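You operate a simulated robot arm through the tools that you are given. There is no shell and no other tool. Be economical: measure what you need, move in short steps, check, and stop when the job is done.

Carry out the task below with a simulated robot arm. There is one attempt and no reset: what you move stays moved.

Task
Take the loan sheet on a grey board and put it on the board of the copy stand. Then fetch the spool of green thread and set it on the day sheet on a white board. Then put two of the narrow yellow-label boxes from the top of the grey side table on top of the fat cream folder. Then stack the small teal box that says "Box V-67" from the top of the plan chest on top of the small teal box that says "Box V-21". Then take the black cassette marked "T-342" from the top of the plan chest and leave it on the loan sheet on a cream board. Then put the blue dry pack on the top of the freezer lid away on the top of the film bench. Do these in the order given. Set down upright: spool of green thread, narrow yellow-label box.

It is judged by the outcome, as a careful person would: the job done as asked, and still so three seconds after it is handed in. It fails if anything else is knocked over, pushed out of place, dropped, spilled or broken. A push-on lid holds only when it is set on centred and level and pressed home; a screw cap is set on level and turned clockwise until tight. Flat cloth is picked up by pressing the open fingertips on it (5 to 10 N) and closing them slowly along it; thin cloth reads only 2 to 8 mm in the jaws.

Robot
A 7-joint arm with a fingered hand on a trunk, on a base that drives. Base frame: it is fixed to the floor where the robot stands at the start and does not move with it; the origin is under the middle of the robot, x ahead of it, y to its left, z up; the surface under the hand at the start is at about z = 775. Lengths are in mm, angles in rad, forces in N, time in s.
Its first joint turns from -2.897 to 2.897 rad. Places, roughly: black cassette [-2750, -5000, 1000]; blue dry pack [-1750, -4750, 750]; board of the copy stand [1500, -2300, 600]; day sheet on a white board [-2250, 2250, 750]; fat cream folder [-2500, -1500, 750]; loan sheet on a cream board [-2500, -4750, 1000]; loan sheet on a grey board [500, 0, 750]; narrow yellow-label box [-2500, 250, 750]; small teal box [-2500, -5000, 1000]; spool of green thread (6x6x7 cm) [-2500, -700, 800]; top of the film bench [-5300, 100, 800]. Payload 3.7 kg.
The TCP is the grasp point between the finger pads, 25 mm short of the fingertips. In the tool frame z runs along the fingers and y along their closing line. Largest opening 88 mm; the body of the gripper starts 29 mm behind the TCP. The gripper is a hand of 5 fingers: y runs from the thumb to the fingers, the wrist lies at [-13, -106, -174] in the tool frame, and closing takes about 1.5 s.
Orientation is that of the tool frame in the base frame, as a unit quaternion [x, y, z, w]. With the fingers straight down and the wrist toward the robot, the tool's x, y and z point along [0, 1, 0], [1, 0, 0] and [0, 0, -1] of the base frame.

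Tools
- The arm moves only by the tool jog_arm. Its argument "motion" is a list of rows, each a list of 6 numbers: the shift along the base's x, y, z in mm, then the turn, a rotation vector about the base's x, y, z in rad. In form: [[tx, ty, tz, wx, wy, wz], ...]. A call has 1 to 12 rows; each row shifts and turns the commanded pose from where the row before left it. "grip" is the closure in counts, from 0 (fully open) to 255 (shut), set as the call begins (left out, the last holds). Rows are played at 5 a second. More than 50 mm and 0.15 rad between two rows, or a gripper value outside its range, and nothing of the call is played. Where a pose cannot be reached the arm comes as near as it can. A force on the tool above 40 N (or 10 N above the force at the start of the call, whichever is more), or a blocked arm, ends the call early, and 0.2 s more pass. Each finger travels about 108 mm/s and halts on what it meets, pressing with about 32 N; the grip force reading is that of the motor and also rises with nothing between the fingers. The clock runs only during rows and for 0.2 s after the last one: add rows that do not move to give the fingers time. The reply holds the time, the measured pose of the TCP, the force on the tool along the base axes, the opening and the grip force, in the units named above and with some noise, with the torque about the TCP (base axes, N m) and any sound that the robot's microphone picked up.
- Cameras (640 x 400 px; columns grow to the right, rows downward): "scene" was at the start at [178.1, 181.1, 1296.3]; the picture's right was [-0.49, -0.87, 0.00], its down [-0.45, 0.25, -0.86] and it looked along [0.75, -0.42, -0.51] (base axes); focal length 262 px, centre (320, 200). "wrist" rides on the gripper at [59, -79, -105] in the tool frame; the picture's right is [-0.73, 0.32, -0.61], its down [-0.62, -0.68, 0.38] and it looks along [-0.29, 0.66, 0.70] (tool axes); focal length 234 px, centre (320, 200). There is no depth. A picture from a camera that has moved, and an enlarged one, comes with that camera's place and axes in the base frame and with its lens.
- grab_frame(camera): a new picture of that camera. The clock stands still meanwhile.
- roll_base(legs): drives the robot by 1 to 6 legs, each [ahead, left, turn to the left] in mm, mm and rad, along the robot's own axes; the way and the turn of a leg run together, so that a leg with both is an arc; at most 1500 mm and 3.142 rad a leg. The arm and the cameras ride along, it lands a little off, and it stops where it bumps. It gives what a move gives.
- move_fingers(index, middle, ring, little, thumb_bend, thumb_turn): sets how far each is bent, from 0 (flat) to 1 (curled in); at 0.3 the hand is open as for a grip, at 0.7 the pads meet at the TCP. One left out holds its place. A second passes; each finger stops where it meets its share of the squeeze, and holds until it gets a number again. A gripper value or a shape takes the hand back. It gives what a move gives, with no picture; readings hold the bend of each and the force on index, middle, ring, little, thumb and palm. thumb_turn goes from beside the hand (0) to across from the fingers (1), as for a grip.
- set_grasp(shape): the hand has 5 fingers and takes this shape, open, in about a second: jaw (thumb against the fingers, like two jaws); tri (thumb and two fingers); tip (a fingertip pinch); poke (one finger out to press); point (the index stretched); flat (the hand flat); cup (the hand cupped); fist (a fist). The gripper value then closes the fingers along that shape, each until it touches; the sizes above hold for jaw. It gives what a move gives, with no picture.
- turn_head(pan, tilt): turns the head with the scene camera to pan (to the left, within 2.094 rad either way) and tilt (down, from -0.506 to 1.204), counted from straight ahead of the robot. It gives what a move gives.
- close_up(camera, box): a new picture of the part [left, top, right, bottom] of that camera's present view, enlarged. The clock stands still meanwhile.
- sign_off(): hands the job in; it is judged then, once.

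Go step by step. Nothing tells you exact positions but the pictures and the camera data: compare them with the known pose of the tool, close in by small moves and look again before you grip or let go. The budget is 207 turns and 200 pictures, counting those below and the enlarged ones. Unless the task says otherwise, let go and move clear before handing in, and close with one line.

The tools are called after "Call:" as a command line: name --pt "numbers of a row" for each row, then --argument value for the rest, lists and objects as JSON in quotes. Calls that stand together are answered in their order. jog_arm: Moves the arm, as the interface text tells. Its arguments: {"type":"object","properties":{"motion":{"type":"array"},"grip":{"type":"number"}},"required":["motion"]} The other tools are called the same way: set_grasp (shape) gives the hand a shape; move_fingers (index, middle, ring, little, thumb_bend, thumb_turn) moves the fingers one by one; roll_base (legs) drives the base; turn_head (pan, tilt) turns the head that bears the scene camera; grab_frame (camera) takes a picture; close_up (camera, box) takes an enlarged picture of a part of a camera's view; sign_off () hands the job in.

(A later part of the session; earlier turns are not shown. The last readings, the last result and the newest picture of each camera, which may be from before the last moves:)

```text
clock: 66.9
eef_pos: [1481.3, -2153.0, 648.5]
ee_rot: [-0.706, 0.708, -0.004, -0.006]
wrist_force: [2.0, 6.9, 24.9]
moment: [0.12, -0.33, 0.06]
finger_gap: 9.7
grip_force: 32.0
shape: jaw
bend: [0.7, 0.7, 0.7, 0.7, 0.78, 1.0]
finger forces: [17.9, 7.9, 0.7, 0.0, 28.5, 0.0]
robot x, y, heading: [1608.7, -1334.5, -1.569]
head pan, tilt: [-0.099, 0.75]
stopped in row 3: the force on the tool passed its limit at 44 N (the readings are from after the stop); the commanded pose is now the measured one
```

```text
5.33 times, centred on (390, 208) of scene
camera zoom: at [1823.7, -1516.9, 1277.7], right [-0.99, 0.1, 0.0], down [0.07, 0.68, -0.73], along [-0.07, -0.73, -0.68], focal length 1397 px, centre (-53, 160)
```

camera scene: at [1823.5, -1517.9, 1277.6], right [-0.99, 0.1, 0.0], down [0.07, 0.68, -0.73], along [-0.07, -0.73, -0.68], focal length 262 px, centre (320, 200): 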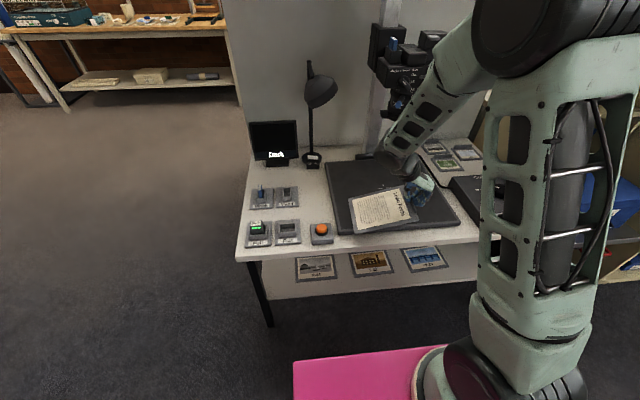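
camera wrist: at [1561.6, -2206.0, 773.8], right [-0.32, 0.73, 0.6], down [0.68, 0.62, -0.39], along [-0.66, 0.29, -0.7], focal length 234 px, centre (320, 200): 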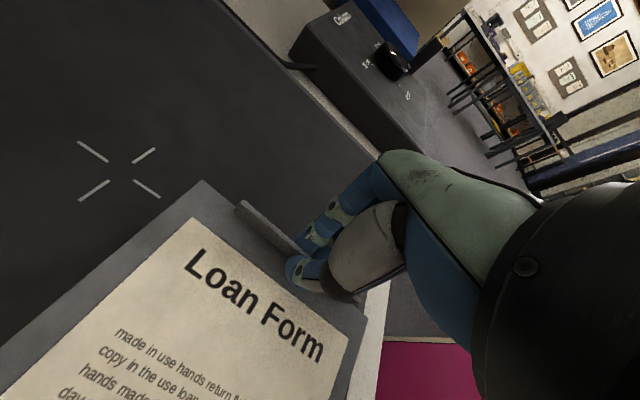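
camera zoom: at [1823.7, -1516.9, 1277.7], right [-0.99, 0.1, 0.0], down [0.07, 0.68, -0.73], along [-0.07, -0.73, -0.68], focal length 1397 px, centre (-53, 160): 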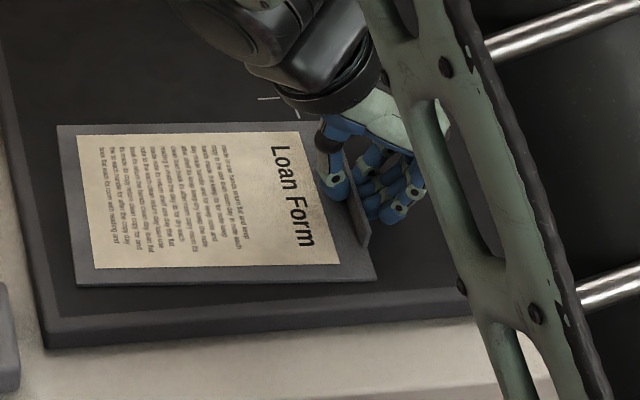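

It's on the baseboard. I'll ease up 2 mm, open, and lift.

Call:
jog_arm --pt "0 0 2 0 0 0" --pt "0 0 0 0 0 0" --pt "0 0 0 0 0 0" --pt "0 0 0 0 0 0" --grip 100

Call:
jog_arm --pt "0 0 5 0 0 0" --pt "0 0 10 0 0 0" --pt "0 0 20 0 0 0" --pt "0 20 20 0 0 0" --pt "0 40 10 0 0 0" --pt "0 40 10 0 0 0" --pt "0 40 30 0 0 0" --pt "0 0 40 0 0 0" --pt "0 0 40 0 0 0" --pt "0 0 40 0 0 0" --pt "0 0 0 0 0 0"

Call:
grab_frame --camera "scene"

```text
clock: 67.9
eef_pos: [1480.9, -2154.0, 649.2]
ee_rot: [-0.706, 0.708, -0.004, -0.005]
wrist_force: [-2.2, -0.3, 9.6]
moment: [-0.04, -0.29, -0.01]
finger_gap: 50.7
grip_force: 0.0
shape: jaw
bend: [0.29, 0.4, 0.37, 0.4, 0.68, 1.0]
finger forces: [0.0, 0.0, 0.0, 0.1, 9.6, 0.1]
robot x, y, heading: [1607.8, -1334.7, -1.568]
head pan, tilt: [-0.099, 0.75]
```

```text
clock: 70.3
eef_pos: [1480.6, -2013.2, 874.4]
ee_rot: [-0.706, 0.708, -0.003, -0.005]
wrist_force: [0.3, -1.1, -0.1]
moment: [0.02, 0.02, -0.03]
finger_gap: 53.5
grip_force: 0.2
shape: jaw
bend: [0.29, 0.4, 0.37, 0.4, 0.64, 1.0]
finger forces: [0.0, 0.0, 0.1, 0.1, 0.0, 0.0]
robot x, y, heading: [1607.5, -1334.2, -1.567]
head pan, tilt: [-0.099, 0.75]
```

```text
164 pictures are left
camera scene: at [1823.5, -1517.9, 1277.6], right [-0.99, 0.1, 0.0], down [0.07, 0.68, -0.73], along [-0.07, -0.73, -0.68], focal length 262 px, centre (320, 200)
```

scene: 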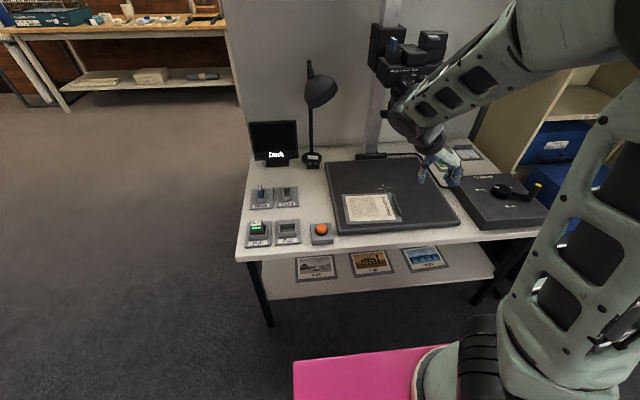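

The loan sheet lies on the copy stand. Now I raise the arm, restore the default wrist, turn around and head toward the spool.

Call:
jog_arm --pt "0 10 25 0 0 0.1428" --pt "10 0 25 0 0 0.1428" --pt "10 0 25 0 0 0.1428" --pt "10 0 25 0 0 0.1428" --pt "10 0 25 0 0 0.1428" --pt "10 0 25 0 0 0.1428" --pt "10 0 25 0 0 0.1428" --pt "10 0 25 0 0 0.1428" --pt "10 0 25 0 0 0.1428" --pt "10 0 25 0 0 0.1428" --pt "10 0 25 0 0 0.1428" --pt "0 0 0 0 0 0" --grip 0

Call:
roll_base --legs '[[50, 0, 0], [0, 0, -1.571], [1500, 0, 0]]'

Call:
turn_head --pan 0 --tilt 0.4

Call:
grab_frame --camera "scene"

```text
clock: 72.9
eef_pos: [1579.0, -2001.9, 1147.9]
ee_rot: [1.0, 0.0, 0.006, 0.001]
wrist_force: [-0.1, 0.8, -0.3]
moment: [-0.03, -0.02, 0.01]
finger_gap: 87.8
grip_force: 0.0
shape: jaw
bend: [0.3, 0.3, 0.3, 0.3, 0.3, 0.98]
finger forces: [0.1, 0.0, 0.0, 0.0, 0.0, 0.0]
robot x, y, heading: [1607.1, -1336.3, -1.568]
head pan, tilt: [-0.099, 0.75]
```

```text
clock: 84.8
eef_pos: [-581.6, -1377.7, 1147.0]
ee_rot: [0.71, -0.704, 0.003, 0.004]
wrist_force: [0.7, 0.8, -0.2]
moment: [-0.02, -0.01, 0.0]
finger_gap: 87.6
grip_force: 0.0
shape: jaw
bend: [0.3, 0.3, 0.3, 0.3, 0.3, 0.98]
finger forces: [0.0, 0.0, 0.1, 0.0, 0.1, 0.0]
robot x, y, heading: [86.5, -1401.3, -3.13]
head pan, tilt: [-0.099, 0.75]
```

```text
clock: 85.6
eef_pos: [-580.9, -1378.2, 1146.7]
ee_rot: [0.71, -0.705, 0.003, 0.005]
wrist_force: [-0.1, -1.2, 0.0]
moment: [0.03, 0.03, 0.02]
finger_gap: 87.6
grip_force: 0.0
shape: jaw
bend: [0.3, 0.3, 0.3, 0.3, 0.3, 0.98]
finger forces: [0.1, 0.0, 0.0, 0.1, 0.0, 0.0]
robot x, y, heading: [87.7, -1397.7, -3.133]
head pan, tilt: [0.0, 0.4]
```

```text
163 pictures are left
camera scene: at [-105.0, -1626.4, 1308.7], right [-0.01, 1.0, 0.0], down [0.39, 0.0, -0.92], along [-0.92, -0.01, -0.39], focal length 262 px, centre (320, 200)
```

scene: 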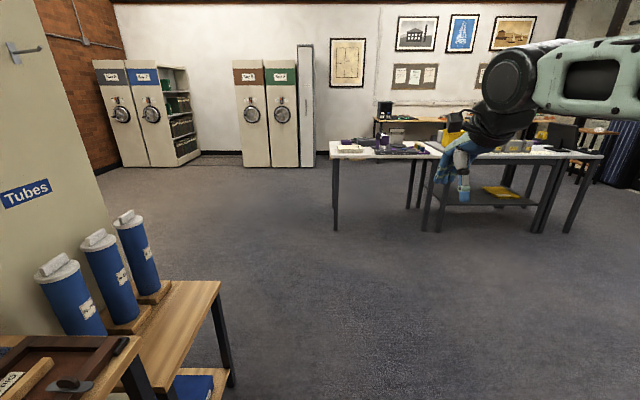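

Call:
close_up --camera "scene" --box '[320, 90, 640, 240]'

```text
2.00 times, centred on (480, 165) of scene
camera zoom: at [-105.0, -1626.4, 1308.7], right [-0.01, 1.0, 0.0], down [0.39, 0.0, -0.92], along [-0.92, -0.01, -0.39], focal length 524 px, centre (0, 270)
```

zoom: 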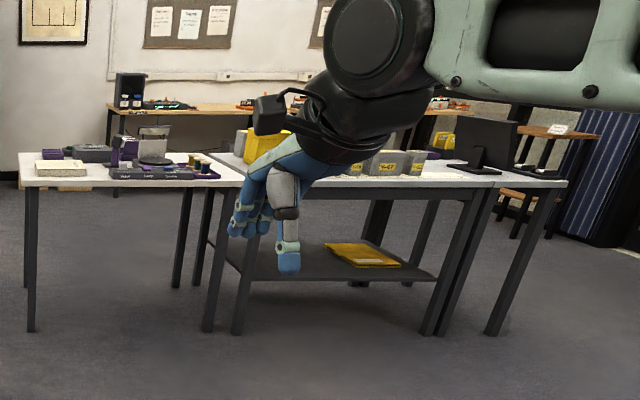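

The spools are at the right end of the first table ahead; I'll drive closer.

Call:
roll_base --legs '[[1400, -480, 0]]'

Call:
turn_head --pan 0 --tilt 0.6

Call:
grab_frame --camera "scene"

```text
clock: 92.9
eef_pos: [-1979.9, -896.0, 1147.0]
ee_rot: [-0.704, 0.71, -0.004, -0.004]
wrist_force: [-0.9, 0.6, 1.1]
moment: [0.0, -0.01, -0.01]
finger_gap: 87.7
grip_force: 0.1
shape: jaw
bend: [0.3, 0.3, 0.3, 0.3, 0.3, 0.98]
finger forces: [0.1, 0.0, 0.1, 0.1, 0.1, 0.0]
robot x, y, heading: [-1311.7, -928.4, 3.135]
head pan, tilt: [0.0, 0.4]
```

```text
clock: 93.7
eef_pos: [-1981.2, -895.8, 1148.2]
ee_rot: [-0.705, 0.71, -0.004, -0.004]
wrist_force: [-0.1, 0.3, 0.3]
moment: [0.0, 0.0, 0.02]
finger_gap: 87.8
grip_force: 0.1
shape: jaw
bend: [0.3, 0.3, 0.3, 0.3, 0.3, 0.98]
finger forces: [0.0, 0.0, 0.0, 0.0, 0.0, 0.0]
robot x, y, heading: [-1314.5, -926.8, 3.141]
head pan, tilt: [0.0, 0.6]
```

```text
161 pictures are left
camera scene: at [-1503.3, -1151.6, 1290.6], right [0.01, 1.0, 0.0], down [0.56, 0.0, -0.83], along [-0.83, 0.0, -0.56], focal length 262 px, centre (320, 200)
```

scene: 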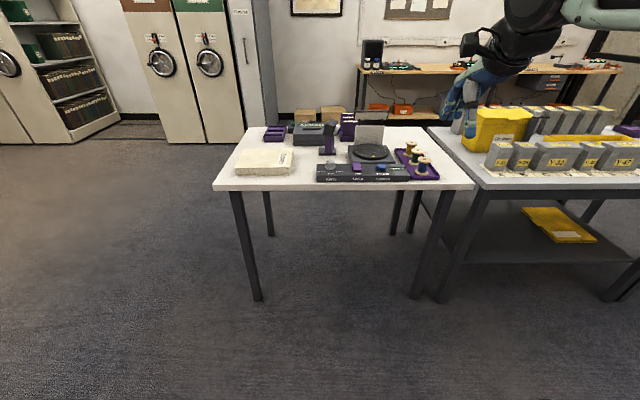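

Call:
close_up --camera "scene" --box '[220, 100, 460, 220]'

Call:
close_up --camera "scene" --box '[380, 120, 460, 190]'

Call:
close_up --camera "scene" --box '[440, 90, 640, 200]'

```text
2.67 times, centred on (340, 160) of scene
camera zoom: at [-1503.3, -1151.6, 1290.6], right [0.01, 1.0, 0.0], down [0.56, 0.0, -0.83], along [-0.83, 0.0, -0.56], focal length 699 px, centre (267, 307)
```

zoom: 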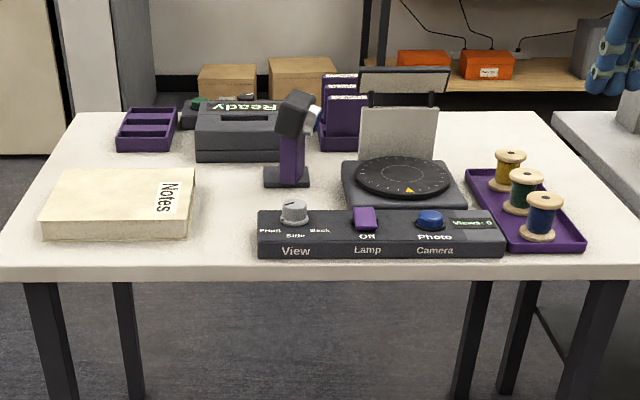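

```text
5.71 times, centred on (420, 155) of scene
camera zoom: at [-1503.3, -1151.6, 1290.6], right [0.01, 1.0, 0.0], down [0.56, 0.0, -0.83], along [-0.83, 0.0, -0.56], focal length 1497 px, centre (-251, 457)
```

zoom: 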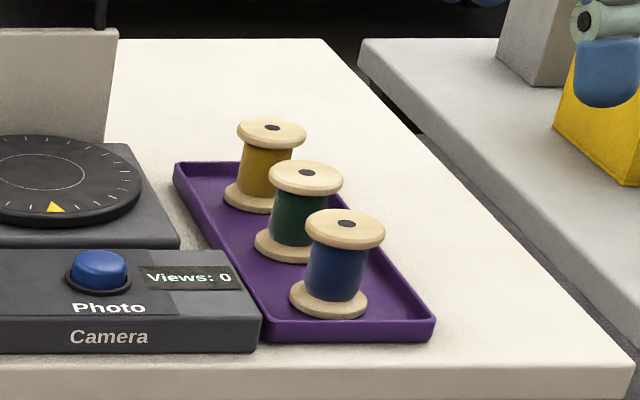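

```text
3.20 times, centred on (540, 145) of scene
camera zoom: at [-1503.3, -1151.6, 1290.6], right [0.01, 1.0, 0.0], down [0.56, 0.0, -0.83], along [-0.83, 0.0, -0.56], focal length 838 px, centre (-384, 376)
```

zoom: 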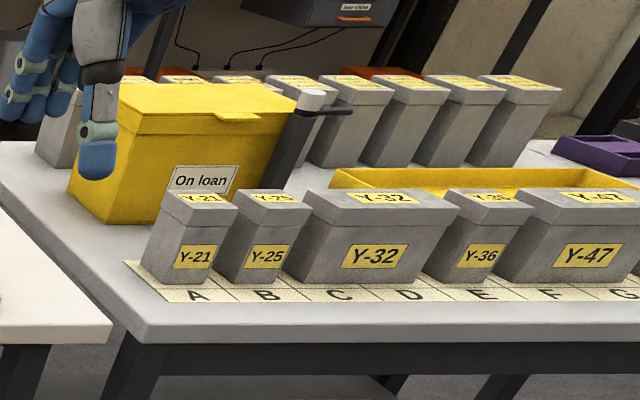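

The green spool is the middle one, about (−2594, −716). I'll drive up and turn the wrist so the fingers close across the row.

Call:
roll_base --legs '[[500, -190, 0]]'

Call:
jog_arm --pt "-10 0 -15 0 0 -0.1428" --pt "-10 0 -15 0 0 -0.1428" --pt "-10 0 -15 0 0 -0.1428" --pt "-10 0 -15 0 0 -0.1428" --pt "-10 0 -15 0 0 -0.1428" --pt "-10 0 -15 0 0 -0.1428" --pt "-10 0 -15 0 0 -0.1428" --pt "-10 0 -15 0 0 -0.1428" --pt "-10 0 -15 0 0 -0.1428" --pt "-10 0 -15 0 0 -0.1428" --pt "-10 0 0 0 0 -0.1428" --pt "0 0 0 0 0 0"

Call:
grab_frame --camera "wrist"

Call:
turn_head --pan -0.3 --tilt 0.75

Call:
grab_frame --camera "scene"

```text
clock: 96.8
eef_pos: [-2476.8, -702.5, 1147.7]
ee_rot: [-0.707, 0.708, -0.003, -0.004]
wrist_force: [0.2, -0.5, 0.6]
moment: [0.02, -0.02, 0.0]
finger_gap: 87.6
grip_force: 0.1
shape: jaw
bend: [0.3, 0.3, 0.3, 0.3, 0.3, 0.98]
finger forces: [0.0, 0.1, 0.0, 0.1, 0.0, 0.0]
robot x, y, heading: [-1810.5, -731.4, 3.139]
head pan, tilt: [0.0, 0.6]
```

```text
clock: 99.3
eef_pos: [-2584.6, -701.5, 997.6]
ee_rot: [0.002, 1.0, 0.001, -0.004]
wrist_force: [0.1, -0.5, 0.6]
moment: [0.01, 0.0, -0.05]
finger_gap: 87.9
grip_force: 0.0
shape: jaw
bend: [0.3, 0.3, 0.3, 0.3, 0.3, 0.98]
finger forces: [0.0, 0.0, 0.0, 0.0, 0.1, 0.0]
robot x, y, heading: [-1807.0, -733.8, 3.135]
head pan, tilt: [0.0, 0.6]
```

```text
157 pictures are left
camera wrist: at [-2642.8, -781.0, 1102.5], right [0.73, 0.32, 0.6], down [0.62, -0.68, -0.39], along [0.29, 0.66, -0.7], focal length 234 px, centre (320, 200)
```

wrist: 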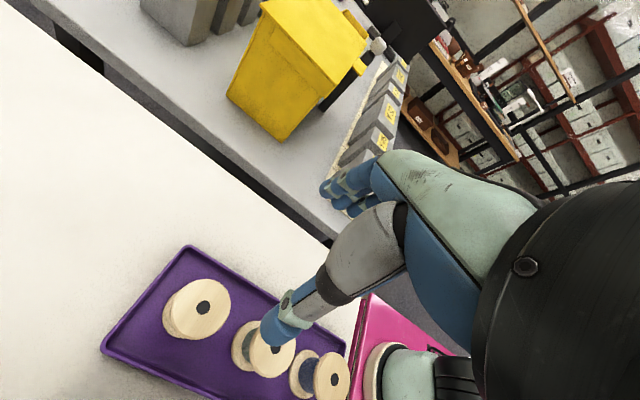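

```text
clock: 100.2
eef_pos: [-2584.2, -702.9, 997.1]
ee_rot: [0.002, 1.0, 0.001, -0.005]
wrist_force: [-0.5, 0.6, -0.1]
moment: [-0.02, -0.01, -0.02]
finger_gap: 87.5
grip_force: 0.1
shape: jaw
bend: [0.3, 0.3, 0.3, 0.3, 0.3, 0.98]
finger forces: [0.1, 0.0, 0.0, 0.0, 0.0, 0.0]
robot x, y, heading: [-1804.1, -731.7, 3.139]
head pan, tilt: [-0.3, 0.75]
```

```text
156 pictures are left
camera scene: at [-1989.1, -932.8, 1277.7], right [0.3, 0.95, 0.0], down [0.65, -0.2, -0.73], along [-0.7, 0.22, -0.68], focal length 262 px, centre (320, 200)
```

scene: 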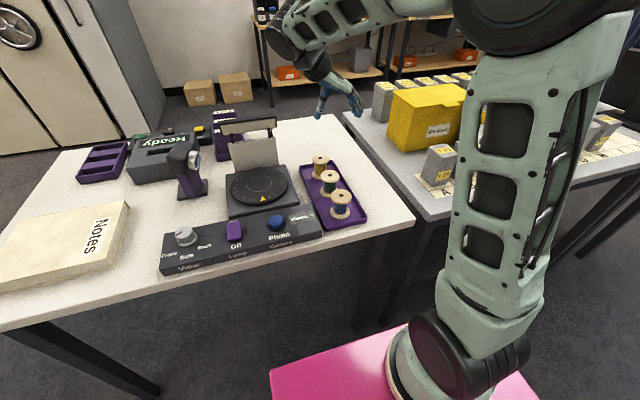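

Call:
close_up --camera "scene" --box '[280, 130, 400, 240]'

Call:
close_up --camera "wrist" --box '[100, 220, 380, 400]'

```text
3.64 times, centred on (340, 185) of scene
camera zoom: at [-1989.1, -932.8, 1277.7], right [0.3, 0.95, 0.0], down [0.65, -0.2, -0.73], along [-0.7, 0.22, -0.68], focal length 953 px, centre (247, 254)
```

zoom: 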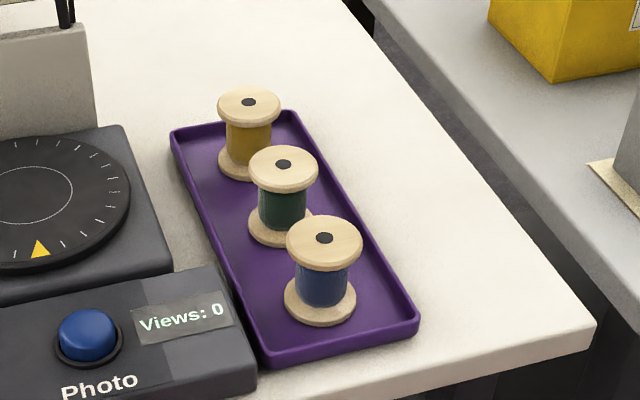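

```text
2.22 times, centred on (240, 310) of wrist
camera zoom: at [-2642.7, -781.2, 1102.5], right [0.73, 0.32, 0.6], down [0.62, -0.68, -0.39], along [0.28, 0.66, -0.7], focal length 520 px, centre (498, -44)
```

zoom: 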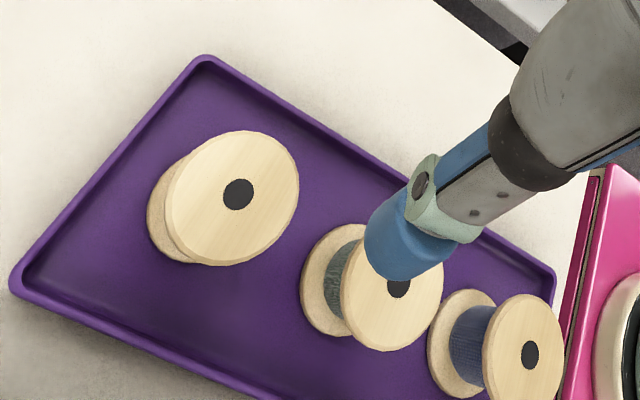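

Green spool top centre is at (−2514, −741), z≈849. I'll try the tri shape so the unused fingers stay clear of neighbouring spools, and look.

Call:
set_grasp --shape "tri"

Call:
jog_arm --pt "40 -20 -20 0 0 0" --pt "30 -18 -40 0 0 0" --pt "0 0 -20 0 0 0" --pt "0 0 0 0 0 0"

Call:
grab_frame --camera "wrist"

Call:
close_up --camera "scene" --box '[250, 60, 430, 240]'

```text
clock: 101.0
eef_pos: [-2585.1, -702.4, 997.1]
ee_rot: [0.002, 1.0, 0.001, -0.005]
wrist_force: [-0.5, 0.2, 0.5]
moment: [0.03, 0.03, -0.03]
finger_gap: 87.7
grip_force: 0.0
shape: tri
bend: [0.3, 0.3, 0.99, 0.99, 0.3, 0.98]
finger forces: [0.0, 0.0, 0.1, 0.0, 0.0, 0.1]
robot x, y, heading: [-1810.3, -734.6, 3.142]
head pan, tilt: [-0.3, 0.75]
```

```text
refused: row 2 steps farther than a row can; nothing moved
```

```text
153 pictures are left
camera wrist: at [-2642.7, -781.2, 1102.5], right [0.73, 0.32, 0.6], down [0.62, -0.68, -0.39], along [0.28, 0.66, -0.7], focal length 234 px, centre (320, 200)
```

wrist: 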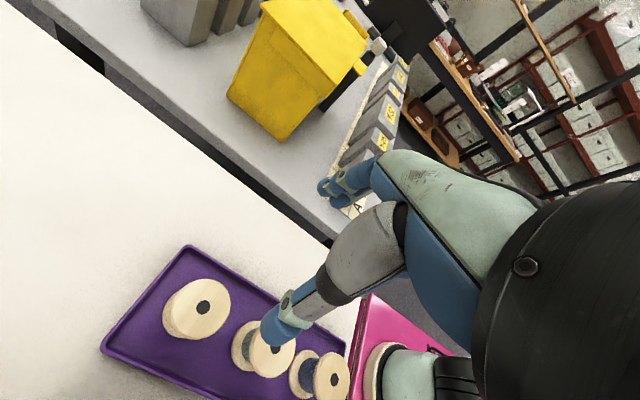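

```text
2.22 times, centred on (340, 150) of scene
camera zoom: at [-1989.0, -932.7, 1277.6], right [0.3, 0.95, 0.0], down [0.65, -0.2, -0.73], along [-0.7, 0.22, -0.68], focal length 582 px, centre (276, 311)
```

zoom: 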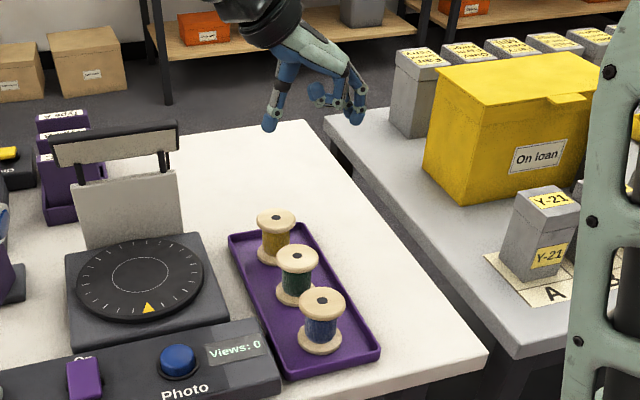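

Call:
jog_arm --pt "35 -20 -20 0 0 0" --pt "35 -18 -25 0 0 0" --pt "0 0 -30 0 0 0" --pt "0 0 0 0 0 0"

Call:
grab_frame --camera "wrist"

Call:
close_up --camera "scene" --box '[270, 110, 410, 230]'

```text
clock: 102.0
eef_pos: [-2515.5, -741.4, 923.2]
ee_rot: [0.002, 1.0, 0.001, -0.004]
wrist_force: [-0.2, -0.5, 1.0]
moment: [-0.01, 0.02, 0.01]
finger_gap: 87.6
grip_force: 0.2
shape: tri
bend: [0.3, 0.3, 0.99, 0.99, 0.3, 0.98]
finger forces: [0.0, 0.0, 0.0, 0.0, 0.1, 0.0]
robot x, y, heading: [-1811.3, -734.8, 3.14]
head pan, tilt: [-0.3, 0.75]
```

```text
151 pictures are left
camera wrist: at [-2573.5, -820.4, 1028.0], right [0.73, 0.32, 0.6], down [0.62, -0.68, -0.39], along [0.28, 0.66, -0.7], focal length 234 px, centre (320, 200)
```

wrist: 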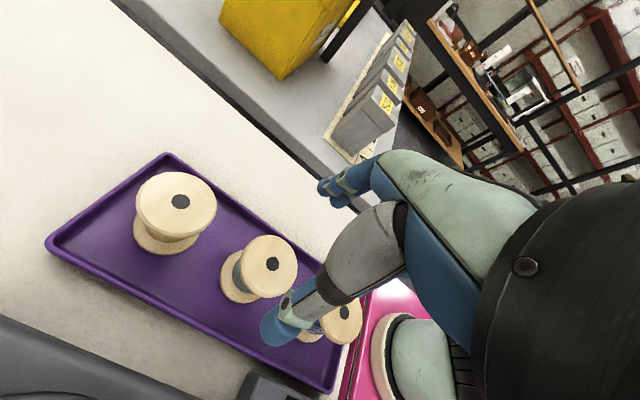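

```text
3.33 times, centred on (340, 170) of scene
camera zoom: at [-1989.0, -932.7, 1277.6], right [0.3, 0.95, 0.0], down [0.65, -0.2, -0.73], along [-0.7, 0.22, -0.68], focal length 873 px, centre (253, 300)
```

zoom: 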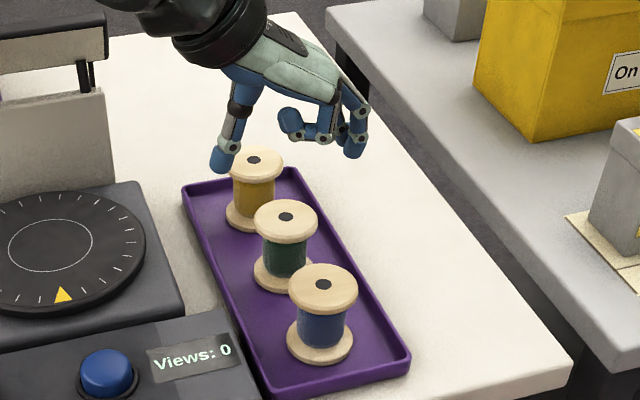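

The TCP is exactly above the green spool. I'll go back to jaw shape (side fingers stay open) and descend around it.

Call:
set_grasp --shape "jaw"

Call:
jog_arm --pt "1 0 -30 0 0 0" --pt "0 0 -25 0 0 0" --pt "0 0 0 0 0 0"

Call:
close_up --camera "scene" --box '[270, 110, 410, 230]'

Call:
grab_frame --camera "wrist"

```text
clock: 103.0
eef_pos: [-2514.9, -740.6, 923.0]
ee_rot: [0.001, 1.0, 0.001, -0.005]
wrist_force: [0.0, -0.3, 0.1]
moment: [-0.03, 0.0, 0.01]
finger_gap: 88.1
grip_force: 0.1
shape: jaw
bend: [0.3, 0.3, 0.3, 0.3, 0.3, 0.98]
finger forces: [0.0, 0.0, 0.0, 0.1, 0.1, 0.0]
robot x, y, heading: [-1809.7, -730.5, 3.138]
head pan, tilt: [-0.3, 0.75]
```

```text
clock: 103.8
eef_pos: [-2514.4, -739.9, 867.7]
ee_rot: [0.002, 1.0, 0.0, -0.004]
wrist_force: [0.1, -0.2, -0.7]
moment: [0.0, -0.02, 0.02]
finger_gap: 87.5
grip_force: 0.2
shape: jaw
bend: [0.3, 0.3, 0.3, 0.3, 0.3, 0.98]
finger forces: [0.0, 0.0, 0.0, 0.0, 0.0, 0.0]
robot x, y, heading: [-1809.7, -732.4, 3.138]
head pan, tilt: [-0.3, 0.75]
```

```text
3.33 times, centred on (340, 170) of scene
camera zoom: at [-1989.0, -932.7, 1277.6], right [0.3, 0.95, 0.0], down [0.65, -0.2, -0.73], along [-0.7, 0.22, -0.68], focal length 873 px, centre (253, 300)
```

zoom: 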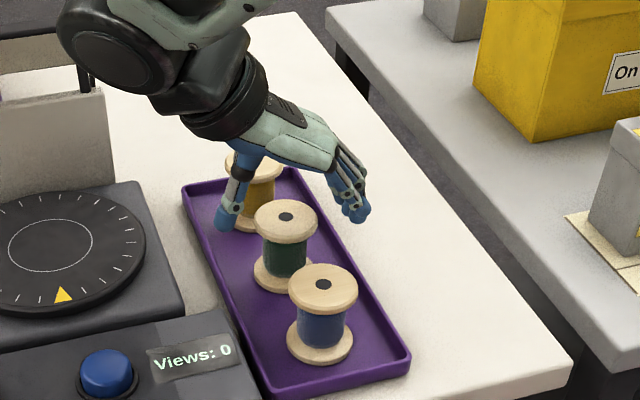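

```text
148 pictures are left
camera wrist: at [-2571.8, -819.2, 973.8], right [0.73, 0.32, 0.6], down [0.62, -0.68, -0.39], along [0.28, 0.66, -0.7], focal length 234 px, centre (320, 200)
```

wrist: 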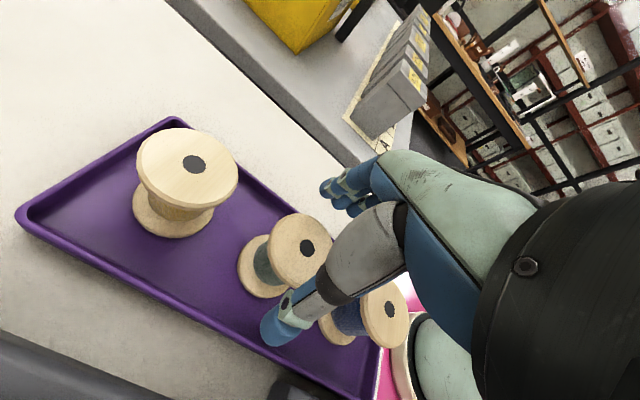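

Call:
jog_arm --pt "0 -1 -20 0 0 0" --pt "0 0 -15 0 0 0" --pt "0 0 -10 0 0 0" --pt "0 0 0 0 0 0"

Call:
close_up --camera "scene" --box '[270, 110, 410, 230]'

Call:
grab_frame --camera "wrist"

```text
clock: 104.8
eef_pos: [-2514.3, -740.4, 823.1]
ee_rot: [0.001, 1.0, 0.0, -0.005]
wrist_force: [0.3, -0.7, 0.0]
moment: [-0.02, 0.02, -0.01]
finger_gap: 87.9
grip_force: 0.0
shape: jaw
bend: [0.3, 0.3, 0.3, 0.3, 0.3, 0.98]
finger forces: [0.0, 0.1, 0.0, 0.0, 0.0, 0.0]
robot x, y, heading: [-1808.1, -730.1, 3.133]
head pan, tilt: [-0.3, 0.75]
```

```text
3.33 times, centred on (340, 170) of scene
camera zoom: at [-1989.0, -932.7, 1277.6], right [0.3, 0.95, 0.0], down [0.65, -0.2, -0.73], along [-0.7, 0.22, -0.68], focal length 873 px, centre (253, 300)
```

zoom: 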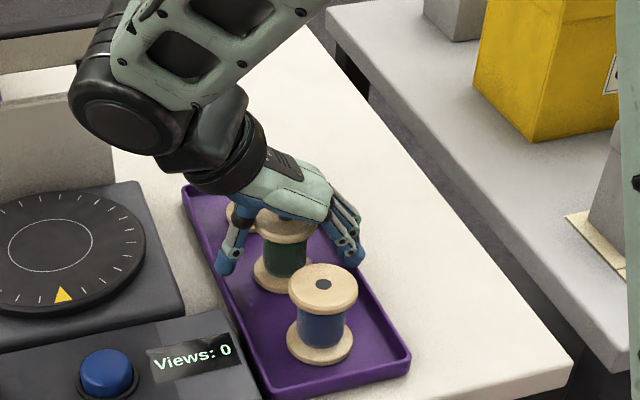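

```text
146 pictures are left
camera wrist: at [-2572.1, -819.7, 928.3], right [0.73, 0.32, 0.6], down [0.62, -0.68, -0.39], along [0.28, 0.66, -0.7], focal length 234 px, centre (320, 200)
```

wrist: 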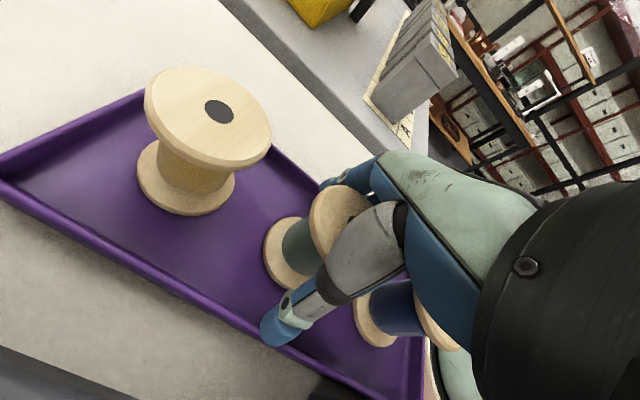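

Call:
move_fingers --index 0.7 --middle 0.7 --ring 0.3 --little 0.3 --thumb_bend 0.7

Call:
close_up --camera "scene" --box '[270, 110, 410, 230]'

Call:
grab_frame --camera "wrist"

```text
clock: 105.8
eef_pos: [-2515.6, -740.7, 822.8]
ee_rot: [0.001, 1.0, 0.0, -0.006]
wrist_force: [0.6, 1.5, 5.9]
moment: [0.18, 0.0, 0.0]
finger_gap: 32.4
grip_force: 28.6
shape: fingers
bend: [0.51, 0.61, 0.3, 0.3, 0.63, 0.96]
finger forces: [21.9, 8.2, 0.1, 0.0, 26.9, 0.0]
robot x, y, heading: [-1805.8, -731.9, 3.137]
head pan, tilt: [-0.3, 0.75]
```

```text
3.33 times, centred on (340, 170) of scene
camera zoom: at [-1988.8, -932.6, 1277.7], right [0.3, 0.95, 0.0], down [0.65, -0.2, -0.73], along [-0.7, 0.22, -0.68], focal length 873 px, centre (253, 300)
```

zoom: 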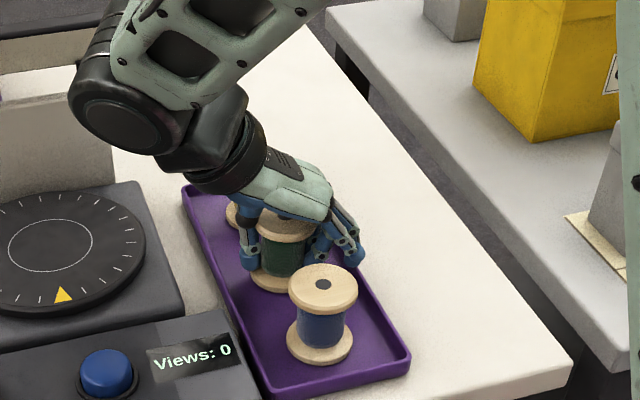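

```text
144 pictures are left
camera wrist: at [-2572.1, -819.7, 928.7], right [0.73, 0.32, 0.6], down [0.62, -0.68, -0.39], along [0.28, 0.66, -0.7], focal length 234 px, centre (320, 200)
```

wrist: 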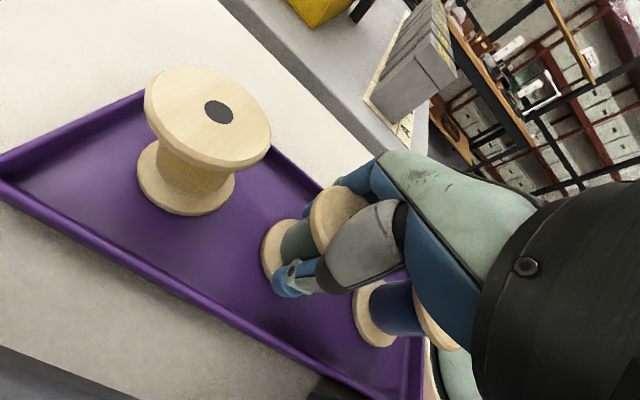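

Gripped on the barrel. Lifting straight up.

Call:
jog_arm --pt "0 0 10 0 0 0" --pt "0 0 15 0 0 0" --pt "0 0 25 0 0 0" --pt "0 0 40 0 0 0" --pt "0 0 40 0 0 0" --pt "0 0 0 0 0 0"

Call:
grab_frame --camera "scene"

Call:
grab_frame --camera "wrist"

```text
clock: 107.2
eef_pos: [-2513.0, -739.3, 952.8]
ee_rot: [0.002, 1.0, 0.001, -0.005]
wrist_force: [0.9, -0.3, -0.9]
moment: [0.01, 0.0, 0.0]
finger_gap: 32.5
grip_force: 26.1
shape: fingers
bend: [0.51, 0.62, 0.3, 0.3, 0.63, 0.96]
finger forces: [20.7, 5.4, 0.0, 0.1, 26.4, 0.1]
robot x, y, heading: [-1807.3, -731.4, 3.14]
head pan, tilt: [-0.3, 0.75]
```

```text
143 pictures are left
camera scene: at [-1989.0, -932.7, 1277.6], right [0.3, 0.95, 0.0], down [0.65, -0.2, -0.73], along [-0.7, 0.22, -0.68], focal length 262 px, centre (320, 200)
```

scene: 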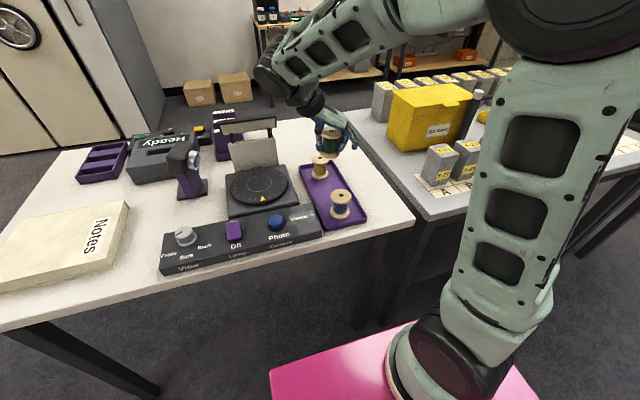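

```text
142 pictures are left
camera wrist: at [-2571.0, -819.3, 1058.0], right [0.73, 0.32, 0.6], down [0.62, -0.68, -0.39], along [0.28, 0.66, -0.7], focal length 234 px, centre (320, 200)
```

wrist: 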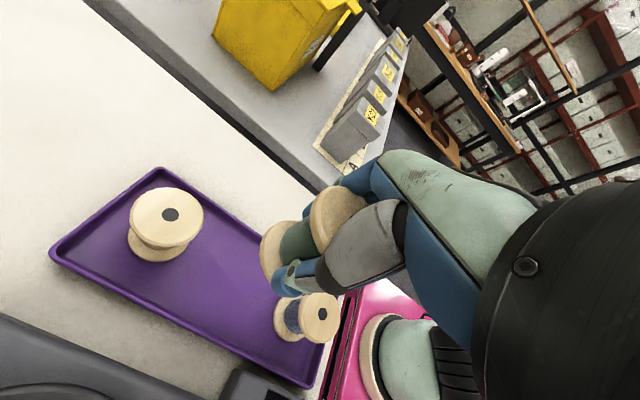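

The green spool is held upright. I'll raise, back off, and strafe along the tables toward the day sheet.

Call:
jog_arm --pt "0 0 40 0 0 0" --pt "0 0 40 0 0 0" --pt "0 0 40 0 0 0" --pt "0 0 0 0 0 0"

Call:
roll_base --legs '[[-320, 0, 0], [0, -1450, 0]]'

Call:
turn_head --pan -0.6 --tilt 0.45

Call:
grab_frame --camera "scene"

Call:
turn_head --pan -1.6 --tilt 0.45

Call:
grab_frame --camera "scene"

```text
clock: 108.2
eef_pos: [-2516.2, -740.6, 1071.1]
ee_rot: [0.003, 1.0, 0.0, -0.005]
wrist_force: [-0.2, -0.2, -0.4]
moment: [-0.02, 0.02, 0.02]
finger_gap: 32.4
grip_force: 26.1
shape: fingers
bend: [0.51, 0.62, 0.3, 0.3, 0.63, 0.96]
finger forces: [20.7, 5.2, 0.2, 0.0, 26.3, 0.0]
robot x, y, heading: [-1810.3, -731.9, 3.139]
head pan, tilt: [-0.3, 0.75]
```

```text
clock: 117.2
eef_pos: [-2185.3, 741.9, 1070.6]
ee_rot: [0.009, 1.0, 0.001, -0.005]
wrist_force: [-0.3, 0.0, -0.7]
moment: [0.0, 0.02, -0.01]
finger_gap: 32.3
grip_force: 25.5
shape: fingers
bend: [0.51, 0.62, 0.3, 0.3, 0.63, 0.96]
finger forces: [20.7, 5.2, 0.0, 0.1, 26.3, 0.1]
robot x, y, heading: [-1477.2, 736.3, 3.124]
head pan, tilt: [-0.3, 0.75]
```

```text
clock: 118.0
eef_pos: [-2186.2, 740.8, 1070.8]
ee_rot: [0.01, 1.0, 0.001, -0.006]
wrist_force: [-0.2, 0.2, -0.4]
moment: [-0.02, -0.01, 0.03]
finger_gap: 32.4
grip_force: 26.1
shape: fingers
bend: [0.51, 0.62, 0.3, 0.3, 0.63, 0.96]
finger forces: [20.7, 5.2, 0.1, 0.1, 26.2, 0.0]
robot x, y, heading: [-1474.5, 741.7, 3.123]
head pan, tilt: [-0.6, 0.45]
```

```text
141 pictures are left
camera scene: at [-1658.2, 569.2, 1304.0], right [0.58, 0.82, 0.0], down [0.36, -0.25, -0.9], along [-0.73, 0.52, -0.44], focal length 262 px, centre (320, 200)
```

scene: 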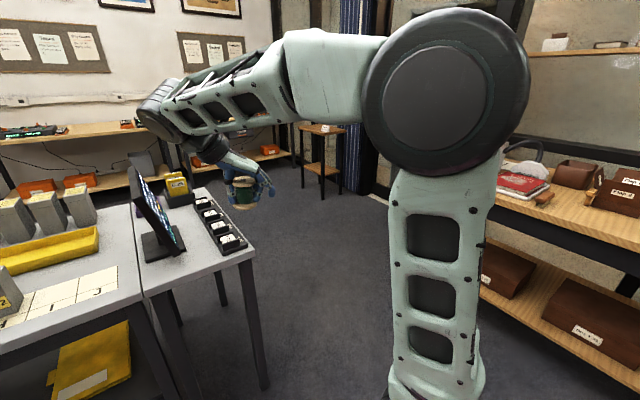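

```text
clock: 119.2
eef_pos: [-2186.4, 742.3, 1071.5]
ee_rot: [0.01, 1.0, 0.002, -0.006]
wrist_force: [-0.9, 0.0, 0.2]
moment: [0.0, 0.03, -0.01]
finger_gap: 32.4
grip_force: 25.6
shape: fingers
bend: [0.51, 0.62, 0.3, 0.3, 0.63, 0.96]
finger forces: [20.7, 5.2, 0.0, 0.0, 26.2, 0.0]
robot x, y, heading: [-1472.9, 737.7, 3.12]
head pan, tilt: [-1.6, 0.45]
```

```text
140 pictures are left
camera scene: at [-1578.9, 607.7, 1304.1], right [1.0, -0.05, 0.0], down [-0.02, -0.43, -0.9], along [0.04, 0.9, -0.44], focal length 262 px, centre (320, 200)
```

scene: 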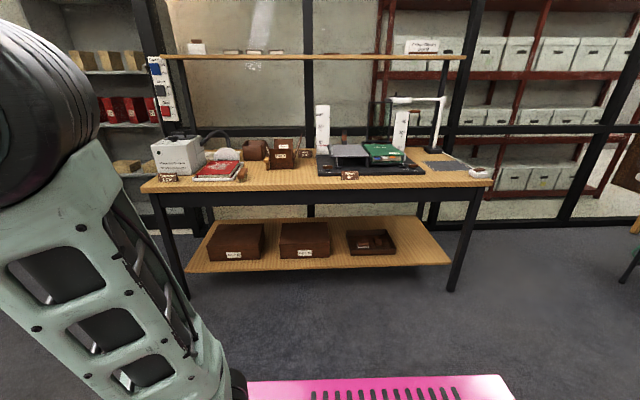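

Call:
close_up --camera "scene" --box '[130, 90, 370, 230]'

Call:
close_up --camera "scene" --box '[300, 90, 520, 230]'

```text
2.67 times, centred on (250, 160) of scene
camera zoom: at [-1578.9, 607.7, 1304.1], right [1.0, -0.05, 0.0], down [-0.02, -0.43, -0.9], along [0.04, 0.9, -0.44], focal length 699 px, centre (507, 307)
```

zoom: 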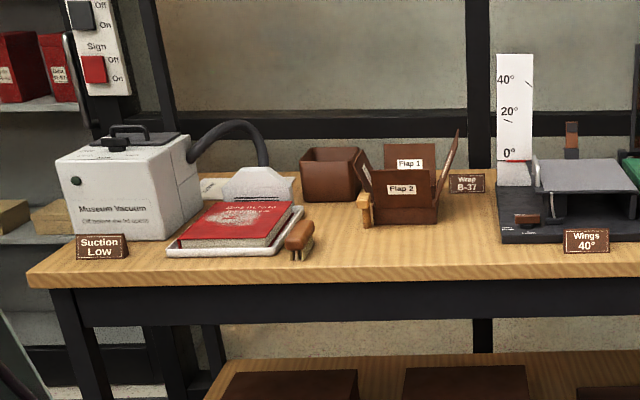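

```text
2.86 times, centred on (410, 160) of scene
camera zoom: at [-1578.9, 607.7, 1304.1], right [1.0, -0.05, 0.0], down [-0.02, -0.43, -0.9], along [0.04, 0.9, -0.44], focal length 749 px, centre (63, 314)
```

zoom: 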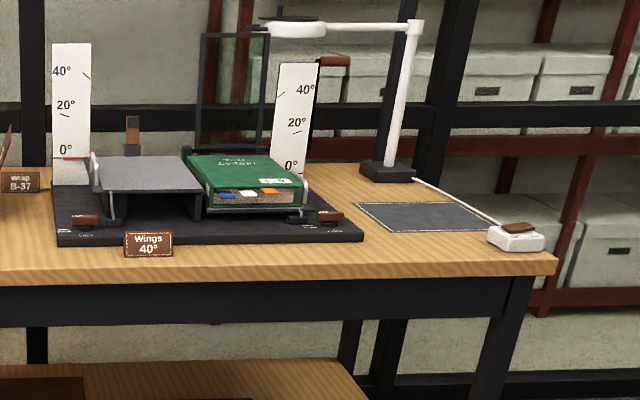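

Call:
roll_base --legs '[[200, -100, 0], [0, 0, -1.553], [0, 400, 0]]'

Call:
turn_head --pan 0.1 --tilt 0.45

Call:
grab_frame --camera "scene"

```text
clock: 126.9
eef_pos: [-2085.0, 1555.6, 1071.2]
ee_rot: [0.712, 0.702, 0.005, -0.004]
wrist_force: [-0.5, 0.8, -1.3]
moment: [0.02, -0.01, -0.01]
finger_gap: 32.8
grip_force: 26.0
shape: fingers
bend: [0.51, 0.63, 0.3, 0.3, 0.63, 0.96]
finger forces: [20.6, 4.9, 0.0, 0.0, 25.9, 0.1]
robot x, y, heading: [-2085.0, 847.9, 1.557]
head pan, tilt: [-1.6, 0.45]
```

```text
clock: 128.6
eef_pos: [-2084.9, 1557.4, 1069.6]
ee_rot: [0.712, 0.702, 0.004, -0.003]
wrist_force: [-0.6, 0.6, -1.1]
moment: [0.02, 0.0, -0.04]
finger_gap: 32.2
grip_force: 25.7
shape: fingers
bend: [0.51, 0.63, 0.3, 0.3, 0.63, 0.96]
finger forces: [20.6, 4.9, 0.0, 0.1, 25.8, 0.0]
robot x, y, heading: [-2086.5, 846.0, 1.56]
head pan, tilt: [0.099, 0.45]
```

```text
137 pictures are left
camera scene: at [-2316.9, 1043.1, 1304.1], right [1.0, 0.09, 0.0], down [0.04, -0.43, -0.9], along [-0.08, 0.9, -0.44], focal length 262 px, centre (320, 200)
```

scene: 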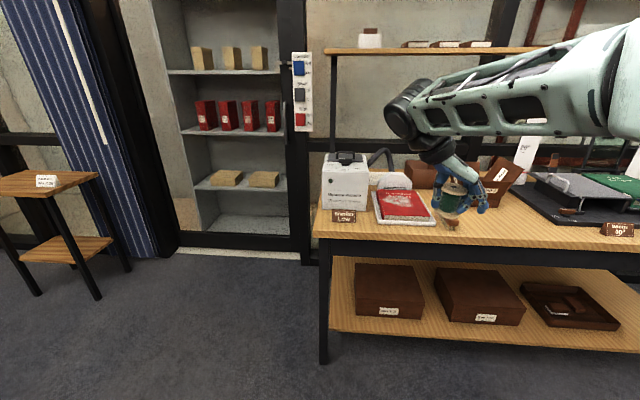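

Call:
close_up --camera "scene" --box '[300, 120, 500, 250]'

Call:
grab_frame --camera "wrist"

```text
3.08 times, centred on (400, 185) of scene
camera zoom: at [-2316.9, 1043.1, 1304.1], right [1.0, 0.09, 0.0], down [0.04, -0.43, -0.9], along [-0.08, 0.9, -0.44], focal length 806 px, centre (74, 246)
```

zoom: 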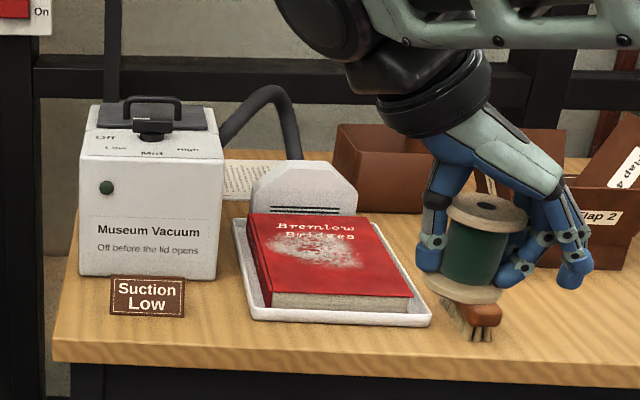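

```text
135 pictures are left
camera wrist: at [-2163.5, 1615.1, 1176.1], right [0.31, -0.74, 0.6], down [-0.69, -0.61, -0.39], along [0.65, -0.29, -0.7], focal length 234 px, centre (320, 200)
```

wrist: 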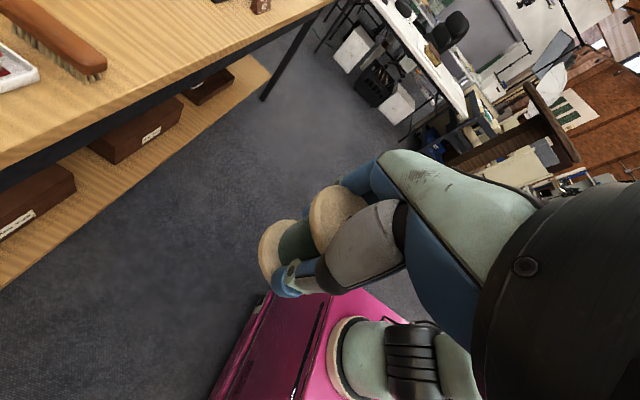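

The day sheet seems to lie behind the red book and vacuum nozzle. I'll raise the spool and drive closer to look from above.

Call:
jog_arm --pt "0 0 40 0 0 0" --pt "0 0 40 0 0 0" --pt "0 0 40 0 0 0" --pt "0 0 0 0 0 0"

Call:
roll_base --legs '[[500, -120, 0.01]]'

Call:
turn_head --pan -0.1 --tilt 0.7

Call:
grab_frame --camera "scene"

```text
clock: 129.6
eef_pos: [-2089.1, 1557.0, 1190.2]
ee_rot: [0.712, 0.702, 0.004, -0.003]
wrist_force: [-0.1, 1.0, -0.2]
moment: [0.0, 0.03, 0.03]
finger_gap: 32.4
grip_force: 26.0
shape: fingers
bend: [0.51, 0.63, 0.3, 0.3, 0.63, 0.96]
finger forces: [20.6, 4.9, 0.1, 0.0, 25.8, 0.0]
robot x, y, heading: [-2081.9, 846.0, 1.565]
head pan, tilt: [0.099, 0.45]
```

```text
clock: 132.7
eef_pos: [-1966.7, 2059.0, 1188.3]
ee_rot: [0.709, 0.705, 0.005, -0.004]
wrist_force: [0.2, 0.9, -0.5]
moment: [0.04, 0.0, -0.03]
finger_gap: 32.5
grip_force: 25.5
shape: fingers
bend: [0.51, 0.63, 0.3, 0.3, 0.63, 0.96]
finger forces: [20.5, 4.9, 0.1, 0.0, 25.7, 0.1]
robot x, y, heading: [-1958.5, 1351.9, 1.566]
head pan, tilt: [0.099, 0.45]
```

```text
clock: 133.4
eef_pos: [-1967.3, 2058.7, 1188.5]
ee_rot: [0.709, 0.705, 0.005, -0.003]
wrist_force: [0.5, 0.0, -0.5]
moment: [0.01, 0.02, 0.0]
finger_gap: 32.5
grip_force: 25.8
shape: fingers
bend: [0.51, 0.63, 0.3, 0.3, 0.63, 0.96]
finger forces: [20.6, 4.9, 0.1, 0.0, 25.6, 0.1]
robot x, y, heading: [-1958.5, 1352.8, 1.565]
head pan, tilt: [-0.099, 0.7]
```

```text
134 pictures are left
camera scene: at [-2174.2, 1535.7, 1281.9], right [0.99, -0.1, 0.0], down [-0.07, -0.64, -0.77], along [0.08, 0.76, -0.64], focal length 262 px, centre (320, 200)
```

scene: 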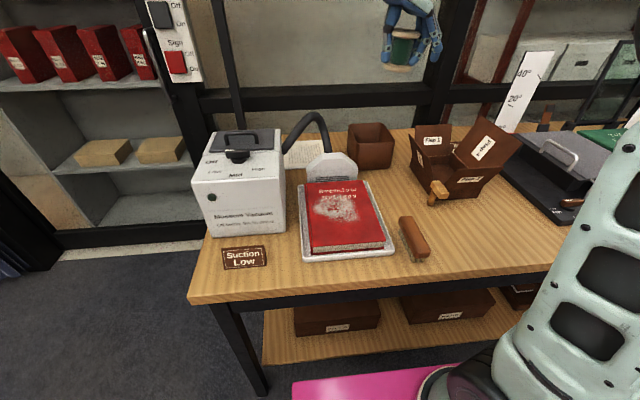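

Call:
close_up --camera "scene" --box '[260, 100, 420, 200]'

```text
4.00 times, centred on (340, 150) of scene
camera zoom: at [-2174.2, 1535.7, 1281.9], right [0.99, -0.1, 0.0], down [-0.07, -0.64, -0.77], along [0.08, 0.76, -0.64], focal length 1048 px, centre (240, 400)
```

zoom: 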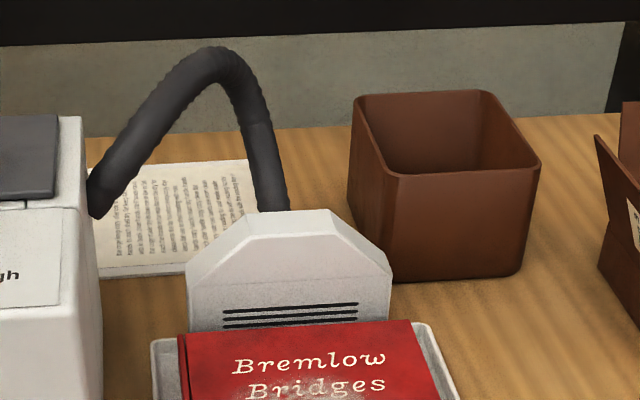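

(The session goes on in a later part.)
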